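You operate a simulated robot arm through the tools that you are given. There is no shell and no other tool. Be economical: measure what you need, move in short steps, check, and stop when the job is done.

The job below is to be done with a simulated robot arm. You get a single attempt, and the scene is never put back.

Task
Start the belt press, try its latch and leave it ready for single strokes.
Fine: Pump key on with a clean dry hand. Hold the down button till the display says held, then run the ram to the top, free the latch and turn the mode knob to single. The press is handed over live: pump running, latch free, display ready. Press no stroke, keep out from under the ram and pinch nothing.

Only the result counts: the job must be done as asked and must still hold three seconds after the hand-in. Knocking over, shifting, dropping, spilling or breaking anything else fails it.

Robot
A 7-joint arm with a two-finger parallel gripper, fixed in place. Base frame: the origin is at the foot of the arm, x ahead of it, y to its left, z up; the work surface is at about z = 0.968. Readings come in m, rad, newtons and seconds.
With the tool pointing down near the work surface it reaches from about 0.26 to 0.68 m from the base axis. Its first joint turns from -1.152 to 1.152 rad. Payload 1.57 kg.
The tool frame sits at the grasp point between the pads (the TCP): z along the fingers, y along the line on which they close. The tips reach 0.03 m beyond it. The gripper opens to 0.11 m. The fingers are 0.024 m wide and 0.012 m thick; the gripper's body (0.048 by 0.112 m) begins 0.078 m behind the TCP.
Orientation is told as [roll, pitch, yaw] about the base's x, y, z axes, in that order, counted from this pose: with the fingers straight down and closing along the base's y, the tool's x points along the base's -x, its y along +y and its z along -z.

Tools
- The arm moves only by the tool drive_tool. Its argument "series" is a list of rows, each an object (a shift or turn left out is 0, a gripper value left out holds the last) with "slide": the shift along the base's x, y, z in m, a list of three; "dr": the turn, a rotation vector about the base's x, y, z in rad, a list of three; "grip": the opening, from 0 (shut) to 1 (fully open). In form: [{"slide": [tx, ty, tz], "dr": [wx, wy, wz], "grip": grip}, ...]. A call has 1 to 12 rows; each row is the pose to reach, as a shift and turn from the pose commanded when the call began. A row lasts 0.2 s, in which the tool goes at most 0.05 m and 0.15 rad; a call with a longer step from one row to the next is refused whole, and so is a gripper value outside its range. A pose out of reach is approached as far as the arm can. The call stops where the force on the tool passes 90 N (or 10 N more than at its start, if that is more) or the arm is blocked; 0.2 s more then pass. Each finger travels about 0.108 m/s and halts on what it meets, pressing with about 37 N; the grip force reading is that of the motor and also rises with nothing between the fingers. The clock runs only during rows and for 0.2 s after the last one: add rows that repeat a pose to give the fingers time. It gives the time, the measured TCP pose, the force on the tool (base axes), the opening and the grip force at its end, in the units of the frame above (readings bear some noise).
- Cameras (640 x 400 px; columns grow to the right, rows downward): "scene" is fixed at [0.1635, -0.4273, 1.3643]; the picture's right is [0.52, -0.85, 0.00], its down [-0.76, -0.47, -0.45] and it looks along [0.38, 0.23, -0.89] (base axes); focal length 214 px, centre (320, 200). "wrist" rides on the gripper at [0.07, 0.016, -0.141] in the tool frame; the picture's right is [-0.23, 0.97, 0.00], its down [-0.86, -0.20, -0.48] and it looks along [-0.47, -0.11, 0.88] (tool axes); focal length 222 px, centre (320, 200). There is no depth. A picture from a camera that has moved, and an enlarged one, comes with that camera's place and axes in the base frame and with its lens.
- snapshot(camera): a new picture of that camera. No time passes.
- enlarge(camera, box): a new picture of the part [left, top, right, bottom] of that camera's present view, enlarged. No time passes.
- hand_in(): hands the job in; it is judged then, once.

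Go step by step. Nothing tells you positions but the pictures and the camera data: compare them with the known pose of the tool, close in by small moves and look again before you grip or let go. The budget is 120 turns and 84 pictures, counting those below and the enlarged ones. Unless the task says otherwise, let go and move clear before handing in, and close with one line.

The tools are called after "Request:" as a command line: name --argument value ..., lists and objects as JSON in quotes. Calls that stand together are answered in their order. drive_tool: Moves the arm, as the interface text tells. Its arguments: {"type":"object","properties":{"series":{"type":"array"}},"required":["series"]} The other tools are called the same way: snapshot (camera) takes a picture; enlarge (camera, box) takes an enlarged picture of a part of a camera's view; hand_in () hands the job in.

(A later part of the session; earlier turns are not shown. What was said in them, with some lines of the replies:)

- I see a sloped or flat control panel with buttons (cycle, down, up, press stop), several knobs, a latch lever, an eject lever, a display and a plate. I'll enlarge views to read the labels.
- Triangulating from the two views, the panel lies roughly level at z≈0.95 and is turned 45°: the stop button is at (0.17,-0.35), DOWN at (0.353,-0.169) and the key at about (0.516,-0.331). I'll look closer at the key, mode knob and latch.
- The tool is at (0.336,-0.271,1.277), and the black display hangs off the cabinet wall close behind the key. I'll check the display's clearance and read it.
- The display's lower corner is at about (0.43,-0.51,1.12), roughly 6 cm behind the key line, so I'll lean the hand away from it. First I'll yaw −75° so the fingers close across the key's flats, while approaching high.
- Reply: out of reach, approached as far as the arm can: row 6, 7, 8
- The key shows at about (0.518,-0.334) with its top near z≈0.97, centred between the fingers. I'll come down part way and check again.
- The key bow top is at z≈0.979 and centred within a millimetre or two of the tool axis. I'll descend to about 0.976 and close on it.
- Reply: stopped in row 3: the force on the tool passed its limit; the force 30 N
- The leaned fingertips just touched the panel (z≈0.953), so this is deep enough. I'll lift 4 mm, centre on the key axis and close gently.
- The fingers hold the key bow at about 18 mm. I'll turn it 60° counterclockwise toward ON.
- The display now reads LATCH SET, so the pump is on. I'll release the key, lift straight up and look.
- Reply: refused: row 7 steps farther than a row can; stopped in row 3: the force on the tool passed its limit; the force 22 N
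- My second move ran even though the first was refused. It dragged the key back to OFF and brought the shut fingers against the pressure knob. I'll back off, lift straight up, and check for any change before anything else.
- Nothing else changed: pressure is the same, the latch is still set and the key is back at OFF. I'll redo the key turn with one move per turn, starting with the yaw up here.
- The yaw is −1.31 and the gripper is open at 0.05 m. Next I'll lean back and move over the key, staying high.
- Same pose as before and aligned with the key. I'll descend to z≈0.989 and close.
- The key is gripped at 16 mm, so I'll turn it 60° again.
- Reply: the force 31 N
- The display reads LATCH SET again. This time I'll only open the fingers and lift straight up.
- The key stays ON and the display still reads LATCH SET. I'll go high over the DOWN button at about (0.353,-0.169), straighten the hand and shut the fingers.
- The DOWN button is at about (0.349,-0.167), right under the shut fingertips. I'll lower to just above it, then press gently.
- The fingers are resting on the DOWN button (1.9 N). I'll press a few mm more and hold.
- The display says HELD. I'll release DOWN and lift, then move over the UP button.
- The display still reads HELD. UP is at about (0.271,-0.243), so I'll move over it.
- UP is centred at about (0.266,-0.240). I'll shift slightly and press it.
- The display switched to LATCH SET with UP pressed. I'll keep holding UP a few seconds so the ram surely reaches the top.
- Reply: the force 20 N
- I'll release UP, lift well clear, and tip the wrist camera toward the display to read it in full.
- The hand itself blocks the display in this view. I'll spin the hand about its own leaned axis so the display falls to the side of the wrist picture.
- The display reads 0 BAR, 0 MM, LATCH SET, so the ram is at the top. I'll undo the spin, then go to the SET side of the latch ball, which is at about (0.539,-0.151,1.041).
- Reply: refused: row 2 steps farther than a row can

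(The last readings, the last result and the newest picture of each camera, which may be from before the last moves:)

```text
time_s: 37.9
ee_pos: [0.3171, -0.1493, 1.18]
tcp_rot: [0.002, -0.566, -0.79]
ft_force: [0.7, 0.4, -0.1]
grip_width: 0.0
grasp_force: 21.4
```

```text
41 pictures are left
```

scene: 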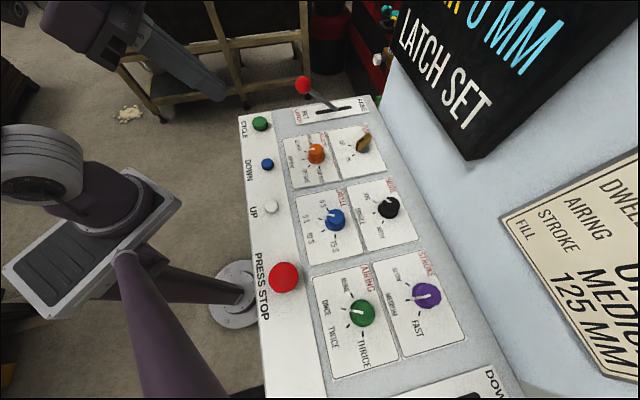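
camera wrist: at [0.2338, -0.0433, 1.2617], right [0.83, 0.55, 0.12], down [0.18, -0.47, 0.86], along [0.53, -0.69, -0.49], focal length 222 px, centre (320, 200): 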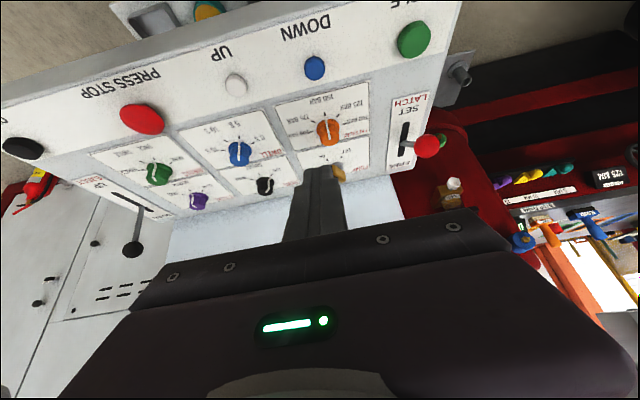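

That move was refused for too large a turn step, and nothing moved. I'll resend it with smaller steps.

Request:
drive_tool --series '[{"slide": [0.04, 0.01, 0], "dr": [0.08, 0.08, 0]}, {"slide": [0.08, 0.02, 0], "dr": [0.16, 0.16, 0], "grip": 0.06}, {"slide": [0.12, 0.03, 0], "dr": [0.22, 0.22, 0]}, {"slide": [0.155, 0.033, 0], "dr": [0.22, 0.22, 0]}, {"slide": [0.18, 0.033, 0], "dr": [0.22, 0.22, 0]}, {"slide": [0.18, 0.033, -0.03], "dr": [0.22, 0.22, 0]}, {"slide": [0.18, 0.033, -0.07], "dr": [0.22, 0.22, 0]}, {"slide": [0.18, 0.033, -0.1], "dr": [0.22, 0.22, 0]}, {"slide": [0.18, 0.033, -0.1], "dr": [0.22, 0.22, 0]}]'

Request:
snapshot --camera "wrist"

Request:
enlarge --camera "scene" --box '[230, 30, 390, 130]'

```text
time_s: 39.9
ee_pos: [0.4958, -0.118, 1.0766]
tcp_rot: [0.0, -0.256, -0.789]
ft_force: [0.6, 0.1, -0.3]
grip_width: 0.0064
grasp_force: 0.0
```

```text
40 pictures are left
camera wrist: at [0.4341, -0.0334, 1.1964], right [0.85, 0.53, 0.06], down [0.36, -0.64, 0.68], along [0.4, -0.55, -0.73], focal length 222 px, centre (320, 200)
```

wrist: 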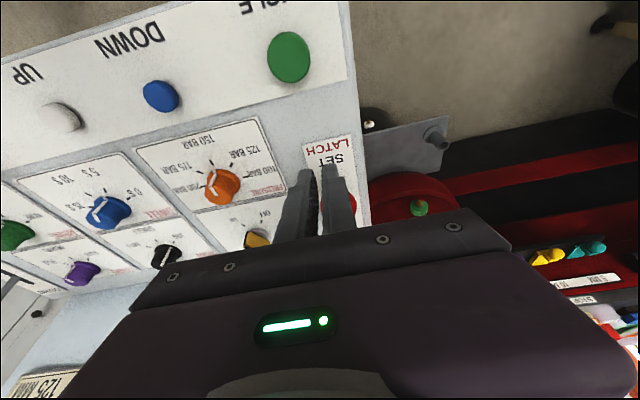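

```text
4.00 times, centred on (310, 80) of scene
camera zoom: at [0.1636, -0.4273, 1.3643], right [0.52, -0.85, 0.0], down [-0.76, -0.47, -0.45], along [0.38, 0.23, -0.89], focal length 858 px, centre (360, 680)
```

zoom: 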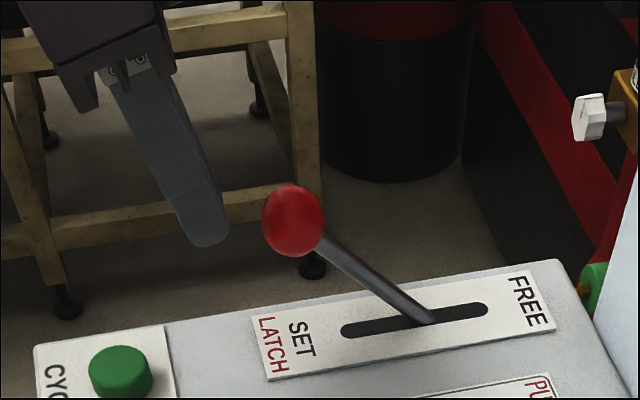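

The fingertips sit in front of the ball, about 6 mm off its line. I'll shift sideways, lower 3 cm and check the line-up.

Request:
drive_tool --series '[{"slide": [0.005, 0.005, -0.015]}, {"slide": [0.005, 0.005, -0.03]}, {"slide": [0.005, 0.005, -0.03]}]'

Request:
enlarge --camera "wrist" --box '[240, 120, 400, 220]'

```text
time_s: 40.7
ee_pos: [0.4998, -0.1126, 1.0484]
tcp_rot: [0.0, -0.255, -0.789]
ft_force: [-0.1, 0.3, 0.1]
grip_width: 0.0065
grasp_force: 0.0
```

```text
4.00 times, centred on (320, 170) of wrist
camera zoom: at [0.44, -0.0288, 1.1673], right [0.85, 0.53, 0.06], down [0.36, -0.64, 0.68], along [0.4, -0.55, -0.73], focal length 888 px, centre (320, 320)
```

zoom: 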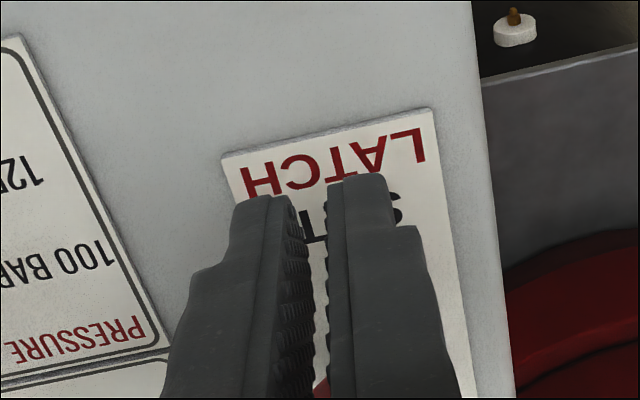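

The ball shows right in the gap between the fingers, so the line is good. I'll push toward FREE in small steps.

Request:
drive_tool --series '[{"slide": [0.014, -0.014, 0]}, {"slide": [0.026, -0.026, 0]}, {"slide": [0.038, -0.038, 0]}, {"slide": [0.05, -0.05, 0]}, {"slide": [0.062, -0.062, 0]}]'

Request:
enlarge --camera "scene" --box '[250, 30, 410, 130]'

```text
time_s: 41.9
ee_pos: [0.5643, -0.174, 1.0494]
tcp_rot: [0.001, -0.255, -0.789]
ft_force: [-0.6, -0.4, -0.3]
grip_width: 0.0065
grasp_force: 0.0
```

```text
4.00 times, centred on (330, 80) of scene
camera zoom: at [0.1635, -0.4273, 1.3643], right [0.52, -0.85, 0.0], down [-0.76, -0.47, -0.45], along [0.38, 0.23, -0.89], focal length 858 px, centre (280, 680)
```

zoom: 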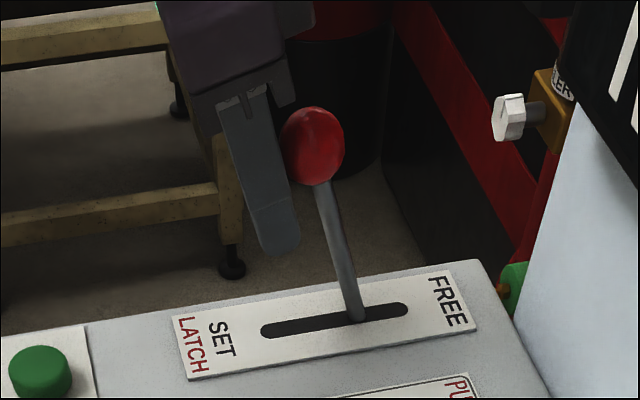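

The lever follows with almost no force. I'll keep pushing, a little lower.

Request:
drive_tool --series '[{"slide": [0.012, -0.012, -0.004]}, {"slide": [0.024, -0.024, -0.01]}, {"slide": [0.034, -0.034, -0.016]}, {"slide": [0.044, -0.044, -0.022]}]'

Request:
snapshot --camera "scene"

Request:
enlarge --camera "scene" --box '[280, 30, 440, 130]'

```text
time_s: 42.9
ee_pos: [0.6077, -0.2185, 1.028]
tcp_rot: [-0.002, -0.254, -0.789]
ft_force: [-16.9, 4.9, 2.6]
grip_width: 0.0145
grasp_force: 4.6
```

```text
36 pictures are left
```

scene: 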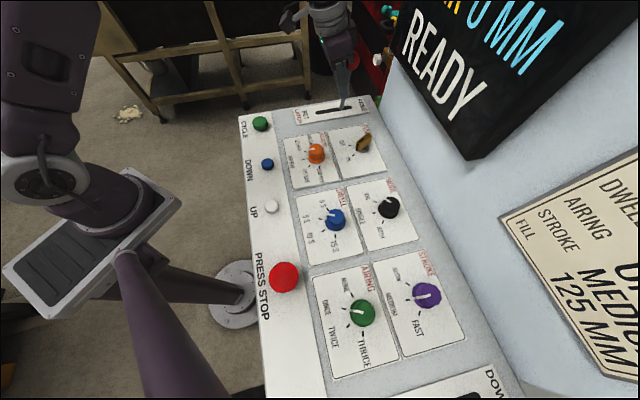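

```text
4.00 times, centred on (360, 80) of scene
camera zoom: at [0.163, -0.4272, 1.3644], right [0.52, -0.85, 0.0], down [-0.76, -0.47, -0.45], along [0.38, 0.23, -0.89], focal length 858 px, centre (160, 680)
```

zoom: 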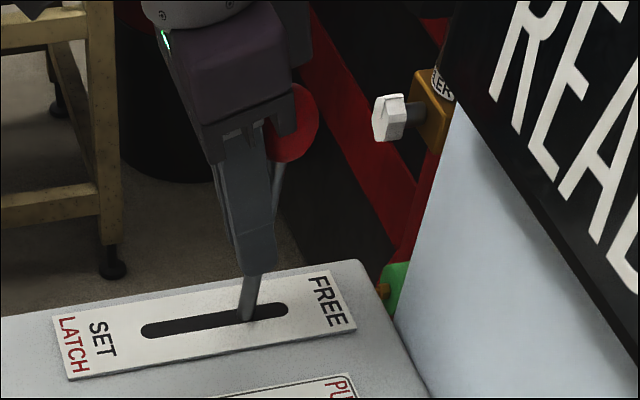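

The display already reads READY, but the lever is only a little past upright and the rod has slid into the finger gap. I'll push further toward the FREE end so it rests there.

Request:
drive_tool --series '[{"slide": [0.006, -0.006, -0.004]}, {"slide": [0.012, -0.012, -0.008]}, {"slide": [0.018, -0.018, -0.012]}, {"slide": [0.018, -0.018, -0.012]}]'

Request:
enlarge --camera "scene" --box '[280, 30, 440, 130]'

```text
time_s: 43.9
ee_pos: [0.6271, -0.236, 1.0189]
tcp_rot: [0.002, -0.26, -0.786]
ft_force: [-38.9, 25.8, 44.9]
grip_width: 0.0367
grasp_force: 43.1
```

```text
4.00 times, centred on (360, 80) of scene
camera zoom: at [0.1615, -0.4262, 1.365], right [0.52, -0.85, 0.0], down [-0.76, -0.47, -0.45], along [0.39, 0.23, -0.89], focal length 858 px, centre (160, 680)
```

zoom: 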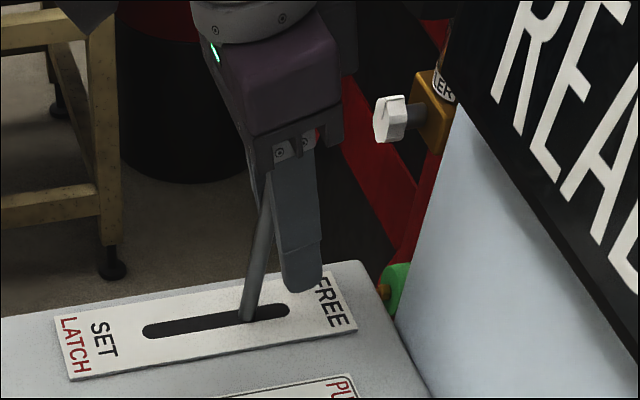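

The lever is at its stop, the fingers have been spread around it, and the display is still READY. I'll open them wide so nothing drags the lever, then back out.

Request:
drive_tool --series '[{"slide": [-0.005, 0.005, 0.006], "grip": 0.5}, {"slide": [-0.005, 0.005, 0.006], "grip": 0.6}, {"slide": [-0.005, 0.005, 0.006]}]'

Request:
snapshot --camera "wrist"

Request:
enlarge --camera "scene" --box '[280, 30, 440, 130]'

```text
time_s: 44.7
ee_pos: [0.6207, -0.2306, 1.0209]
tcp_rot: [0.001, -0.253, -0.788]
ft_force: [0.3, -0.5, -0.3]
grip_width: 0.0658
grasp_force: 0.0
```

```text
33 pictures are left
camera wrist: at [0.5602, -0.1464, 1.1401], right [0.85, 0.53, 0.06], down [0.36, -0.64, 0.68], along [0.4, -0.55, -0.73], focal length 222 px, centre (320, 200)
```

wrist: 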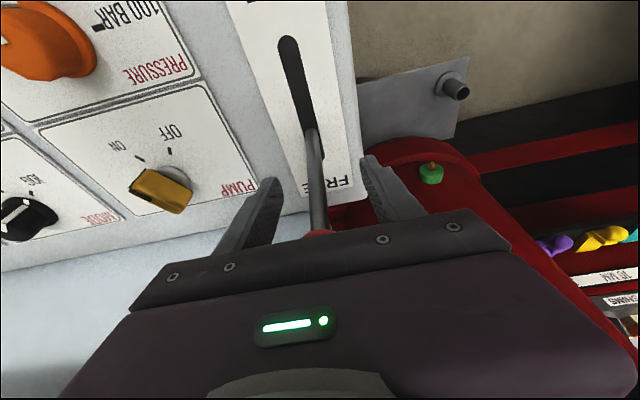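

```text
4.00 times, centred on (360, 80) of scene
camera zoom: at [0.1636, -0.4273, 1.3643], right [0.52, -0.85, 0.0], down [-0.76, -0.47, -0.45], along [0.38, 0.23, -0.89], focal length 858 px, centre (160, 680)
```

zoom: 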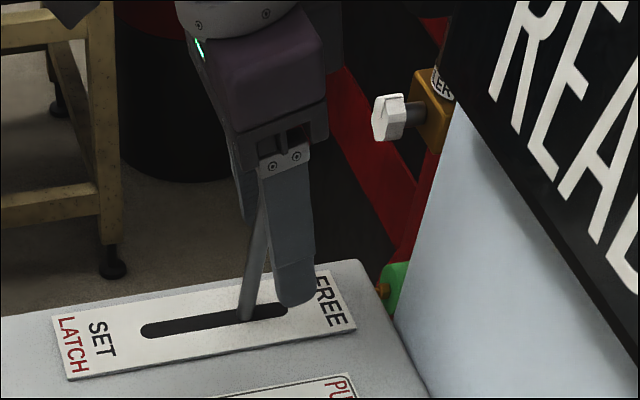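

The rod is clear in the middle of the open fingers. I'll back out toward the front along the swing plane, then check that the lever stays.

Request:
drive_tool --series '[{"slide": [-0.02, 0.02, 0.003]}, {"slide": [-0.045, 0.045, 0.01]}, {"slide": [-0.075, 0.075, 0.03]}, {"slide": [-0.1, 0.1, 0.06]}, {"slide": [-0.1, 0.1, 0.1]}]'

Request:
snapshot --camera "scene"

Request:
enlarge --camera "scene" --box '[280, 30, 440, 130]'

```text
time_s: 45.9
ee_pos: [0.5214, -0.1316, 1.1227]
tcp_rot: [-0.001, -0.253, -0.787]
ft_force: [0.2, -0.6, -0.3]
grip_width: 0.0661
grasp_force: 0.1
```

```text
31 pictures are left
```

scene: 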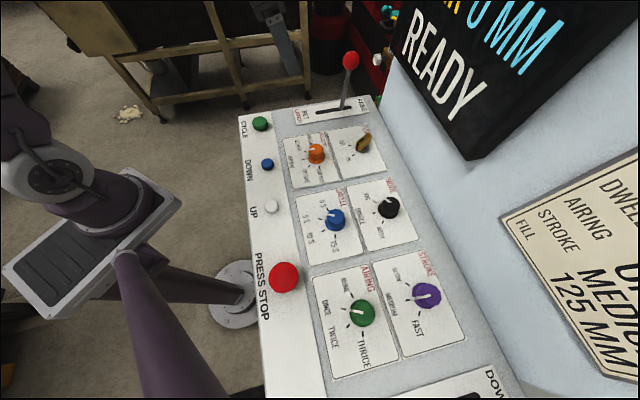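

```text
4.00 times, centred on (360, 80) of scene
camera zoom: at [0.1635, -0.4273, 1.3643], right [0.52, -0.85, 0.0], down [-0.76, -0.47, -0.45], along [0.38, 0.23, -0.89], focal length 858 px, centre (160, 680)
```

zoom: 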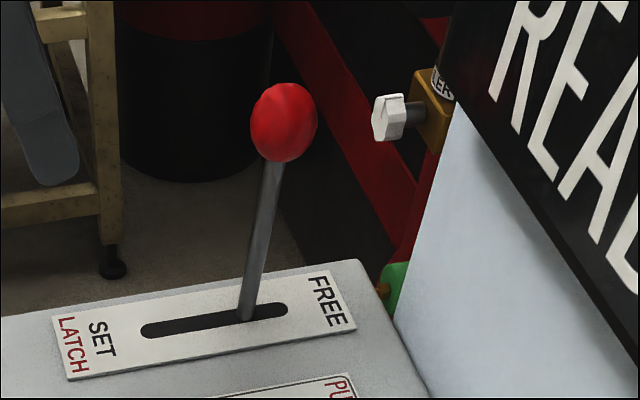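

The display reads READY with the latch lever at FREE and holding on its own. Next is the mode knob at about (0.395,-0.451), so I'll go there high with the hand leaned away from the display.

Request:
drive_tool --series '[{"slide": [-0.03, -0.03, 0.01], "dr": [0, 0, -0.06]}, {"slide": [-0.05, -0.07, 0.02], "dr": [0, 0, -0.12]}, {"slide": [-0.07, -0.11, 0.02], "dr": [0, 0, -0.18]}, {"slide": [-0.09, -0.15, 0.02], "dr": [0, 0, -0.24]}, {"slide": [-0.105, -0.19, 0.01], "dr": [0, 0, -0.3]}, {"slide": [-0.115, -0.23, 0.0], "dr": [0, 0, -0.36]}, {"slide": [-0.123, -0.27, -0.01], "dr": [0, 0, -0.436]}, {"slide": [-0.127, -0.3, -0.02], "dr": [0, 0, -0.436]}, {"slide": [-0.1265, -0.3195, -0.045], "dr": [0, 0, -0.436]}, {"slide": [-0.1265, -0.3195, -0.07], "dr": [0, 0, -0.436]}, {"slide": [-0.1265, -0.3195, -0.07], "dr": [0, 0, -0.436]}]'

Request:
snapshot --camera "wrist"

Request:
snapshot --camera "scene"

```text
time_s: 48.3
ee_pos: [0.3932, -0.4519, 1.0505]
tcp_rot: [-0.001, -0.256, -1.225]
ft_force: [0.8, -0.5, 0.5]
grip_width: 0.0659
grasp_force: 0.1
```

```text
29 pictures are left
camera wrist: at [0.3748, -0.3496, 1.17], right [0.99, 0.12, 0.06], down [0.05, -0.73, 0.68], along [0.13, -0.67, -0.73], focal length 222 px, centre (320, 200)
```

wrist: 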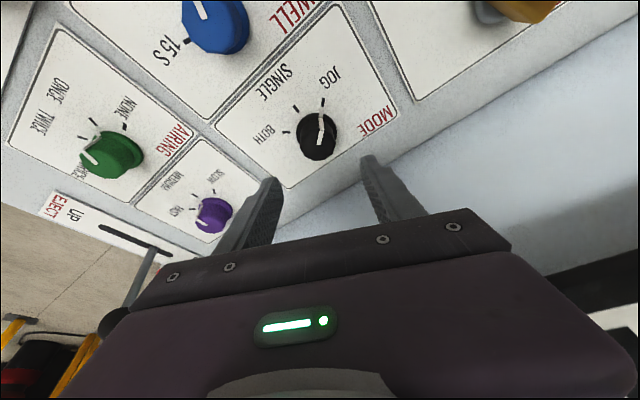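

```text
28 pictures are left
```

scene: 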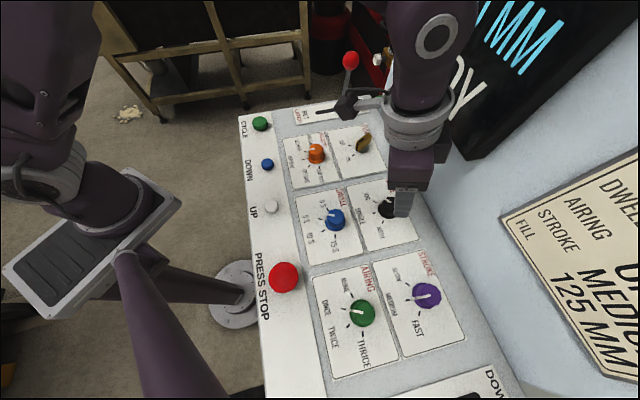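

The knob is centred at about (0.396,-0.448) and the fingers straddle it. I'll descend to z≈0.990.

Request:
drive_tool --series '[{"slide": [0.002, 0.003, -0.02]}, {"slide": [0.002, 0.003, -0.04]}, {"slide": [0.002, 0.003, -0.06]}, {"slide": [0.002, 0.003, -0.06]}]'

Request:
enlarge --camera "wrist" --box '[200, 50, 440, 250]'

```text
time_s: 49.3
ee_pos: [0.3963, -0.4482, 0.9904]
tcp_rot: [-0.001, -0.253, -1.224]
ft_force: [-0.8, 0.4, -1.1]
grip_width: 0.066
grasp_force: 0.0
```

```text
2.00 times, centred on (320, 150) of wrist
camera zoom: at [0.3766, -0.3462, 1.1101], right [0.99, 0.12, 0.06], down [0.05, -0.73, 0.68], along [0.13, -0.67, -0.73], focal length 444 px, centre (320, 300)
```

zoom: 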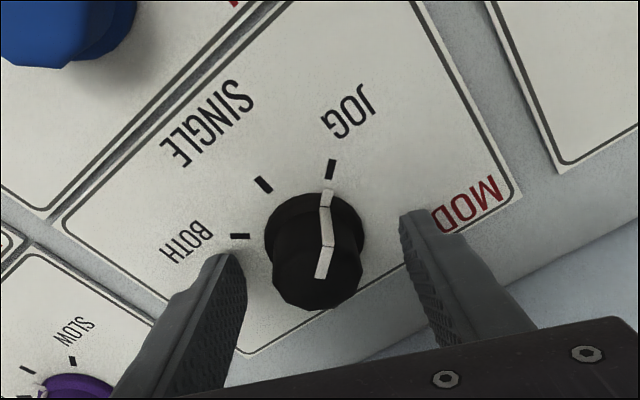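

The ticks put the knob axis at about (0.3966,-0.4525), with JOG to SINGLE about 50° counterclockwise. I'll shift 4 mm and close on it.

Request:
drive_tool --series '[{"slide": [0.0005, -0.004, 0]}, {"slide": [0.0005, -0.004, 0], "grip": 0.5}, {"slide": [0.0005, -0.004, 0], "grip": 0.4}, {"slide": [0.0005, -0.004, 0], "grip": 0.32}, {"slide": [0.0005, -0.004, 0], "grip": 0.25}, {"slide": [0.0005, -0.004, 0]}]'

```text
time_s: 50.7
ee_pos: [0.3952, -0.4527, 0.9923]
tcp_rot: [-0.001, -0.255, -1.224]
ft_force: [-1.8, -0.1, -1.4]
grip_width: 0.0345
grasp_force: 41.8
```

The knob is gripped at 34.5 mm with little side force. I'll turn it about 51° counterclockwise to SINGLE.

Request:
drive_tool --series '[{"dr": [0, 0, 0.13]}, {"dr": [0, 0, 0.26]}, {"dr": [0, 0, 0.39]}, {"dr": [0, 0, 0.52]}, {"dr": [0, 0, 0.65]}, {"dr": [0, 0, 0.78]}, {"dr": [0, 0, 0.89]}, {"dr": [0, 0, 0.89]}]'

Request:
enlarge --camera "wrist" --box '[200, 50, 440, 250]'

Request:
snapshot --camera "scene"

```text
time_s: 52.5
ee_pos: [0.3969, -0.4524, 0.9914]
tcp_rot: [-0.003, -0.252, -0.331]
ft_force: [-14.8, -10.9, -6.8]
grip_width: 0.0348
grasp_force: 41.9
```

```text
2.00 times, centred on (320, 150) of wrist
camera zoom: at [0.3039, -0.4035, 1.1108], right [0.53, 0.85, 0.06], down [0.6, -0.42, 0.68], along [0.6, -0.32, -0.73], focal length 444 px, centre (320, 300)
```

zoom: 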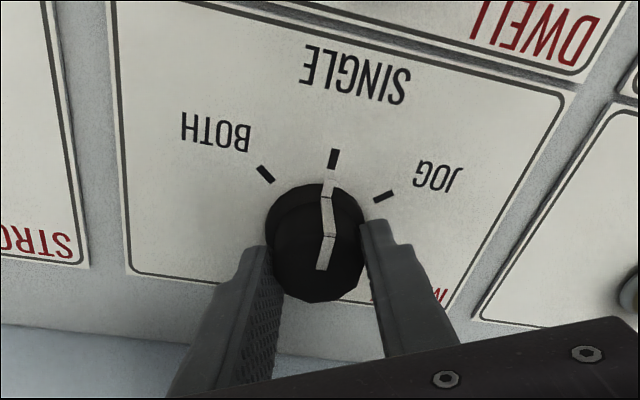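

```text
25 pictures are left
```

scene: 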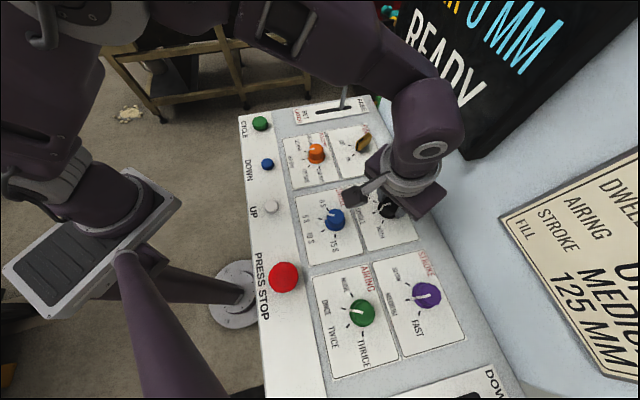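

The pointer is at SINGLE and the display is READY. I'll open the fingers and lift straight up.

Request:
drive_tool --series '[{"slide": [0, 0, 0], "grip": 0.35}, {"slide": [0, 0, 0], "grip": 0.5}, {"slide": [0, 0, 0], "grip": 0.6}, {"slide": [0, 0, 0.0]}, {"slide": [0, 0, 0.03]}, {"slide": [0, 0, 0.07]}, {"slide": [0, 0, 0.11]}, {"slide": [-0.02, 0.02, 0.14]}]'

Request:
snapshot --camera "wrist"

Request:
snapshot --camera "scene"

```text
time_s: 54.3
ee_pos: [0.3762, -0.4299, 1.1341]
tcp_rot: [0.001, -0.255, -0.333]
ft_force: [0.1, -0.9, -0.1]
grip_width: 0.0656
grasp_force: 0.1
```

```text
24 pictures are left
camera wrist: at [0.284, -0.3809, 1.2524], right [0.53, 0.85, 0.06], down [0.6, -0.42, 0.68], along [0.6, -0.32, -0.73], focal length 222 px, centre (320, 200)
```

wrist: 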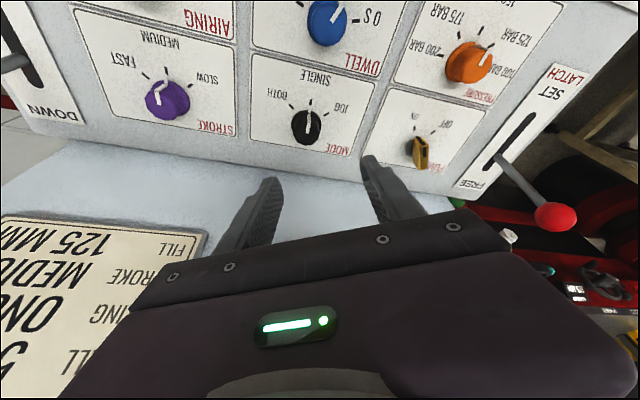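

```text
23 pictures are left
```

scene: 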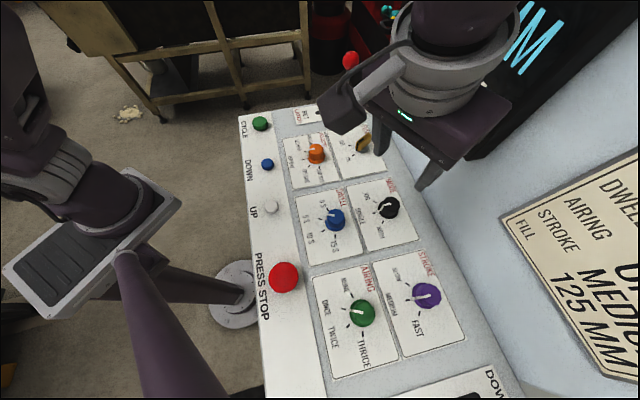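

The mode knob stayed at SINGLE. I'll retreat up and away toward the start position for a final check.

Request:
drive_tool --series '[{"slide": [-0.015, 0.035, 0.02]}, {"slide": [-0.03, 0.07, 0.04]}, {"slide": [-0.045, 0.105, 0.06]}, {"slide": [-0.06, 0.14, 0.08]}, {"slide": [-0.075, 0.175, 0.1]}, {"slide": [-0.09, 0.2, 0.12]}, {"slide": [-0.09, 0.2, 0.12]}]'

Request:
snapshot --camera "scene"

Request:
enlarge --camera "scene" --box '[230, 100, 430, 225]'

Request:
enlarge --camera "wrist" --box '[100, 0, 500, 250]'

```text
time_s: 55.9
ee_pos: [0.2865, -0.2297, 1.2508]
tcp_rot: [0.001, -0.254, -0.334]
ft_force: [-0.5, -0.5, 0.8]
grip_width: 0.0661
grasp_force: 0.0
```

```text
22 pictures are left
```

scene: 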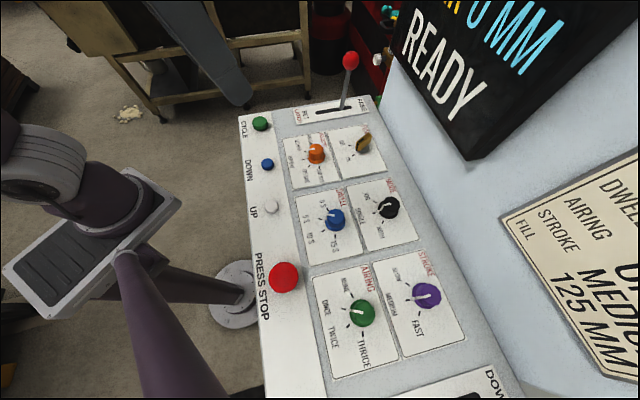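

```text
3.20 times, centred on (330, 162) of scene
camera zoom: at [0.1635, -0.4273, 1.3643], right [0.52, -0.85, 0.0], down [-0.76, -0.47, -0.45], along [0.38, 0.23, -0.89], focal length 686 px, centre (288, 320)
```

zoom: 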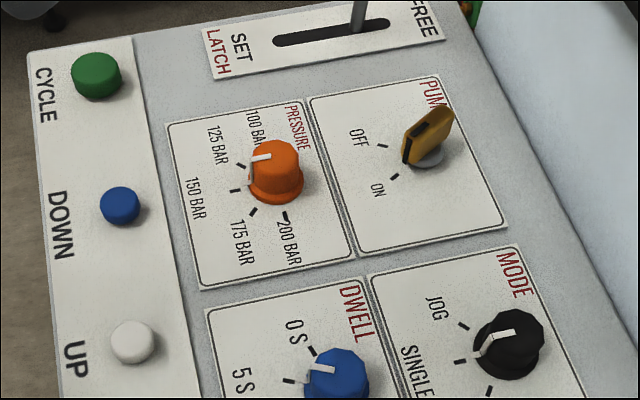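

```text
1.60 times, centred on (300, 125) of wrist
camera zoom: at [0.1947, -0.1811, 1.3711], right [0.53, 0.85, 0.06], down [0.6, -0.42, 0.68], along [0.6, -0.32, -0.73], focal length 355 px, centre (352, 320)
```

zoom: 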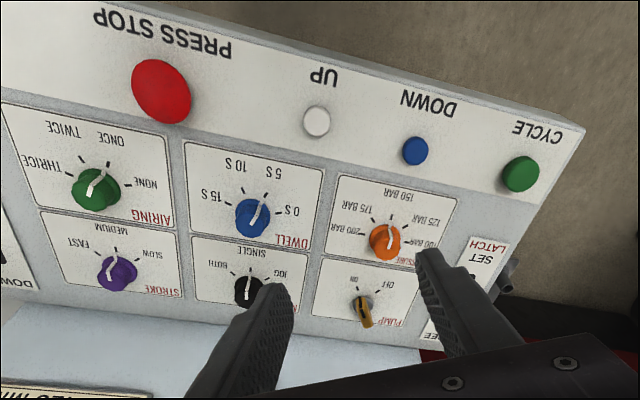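

The key is at ON, the latch lever is free, the mode knob is at SINGLE and the display reads READY. The other settings are unchanged and the arm is clear, so I'm handing in.

Request:
hand_in

```text
The job is handed in.
```

The press is handed in live: pump on, latch tried (display said HELD) and then freed with the ram at the top, mode on SINGLE, display READY, and no stroke pressed. On the way, a mistaken move turned the pump key back to OFF and brushed the pressure knob; I turned the key on again, and the pressure setting did not change.
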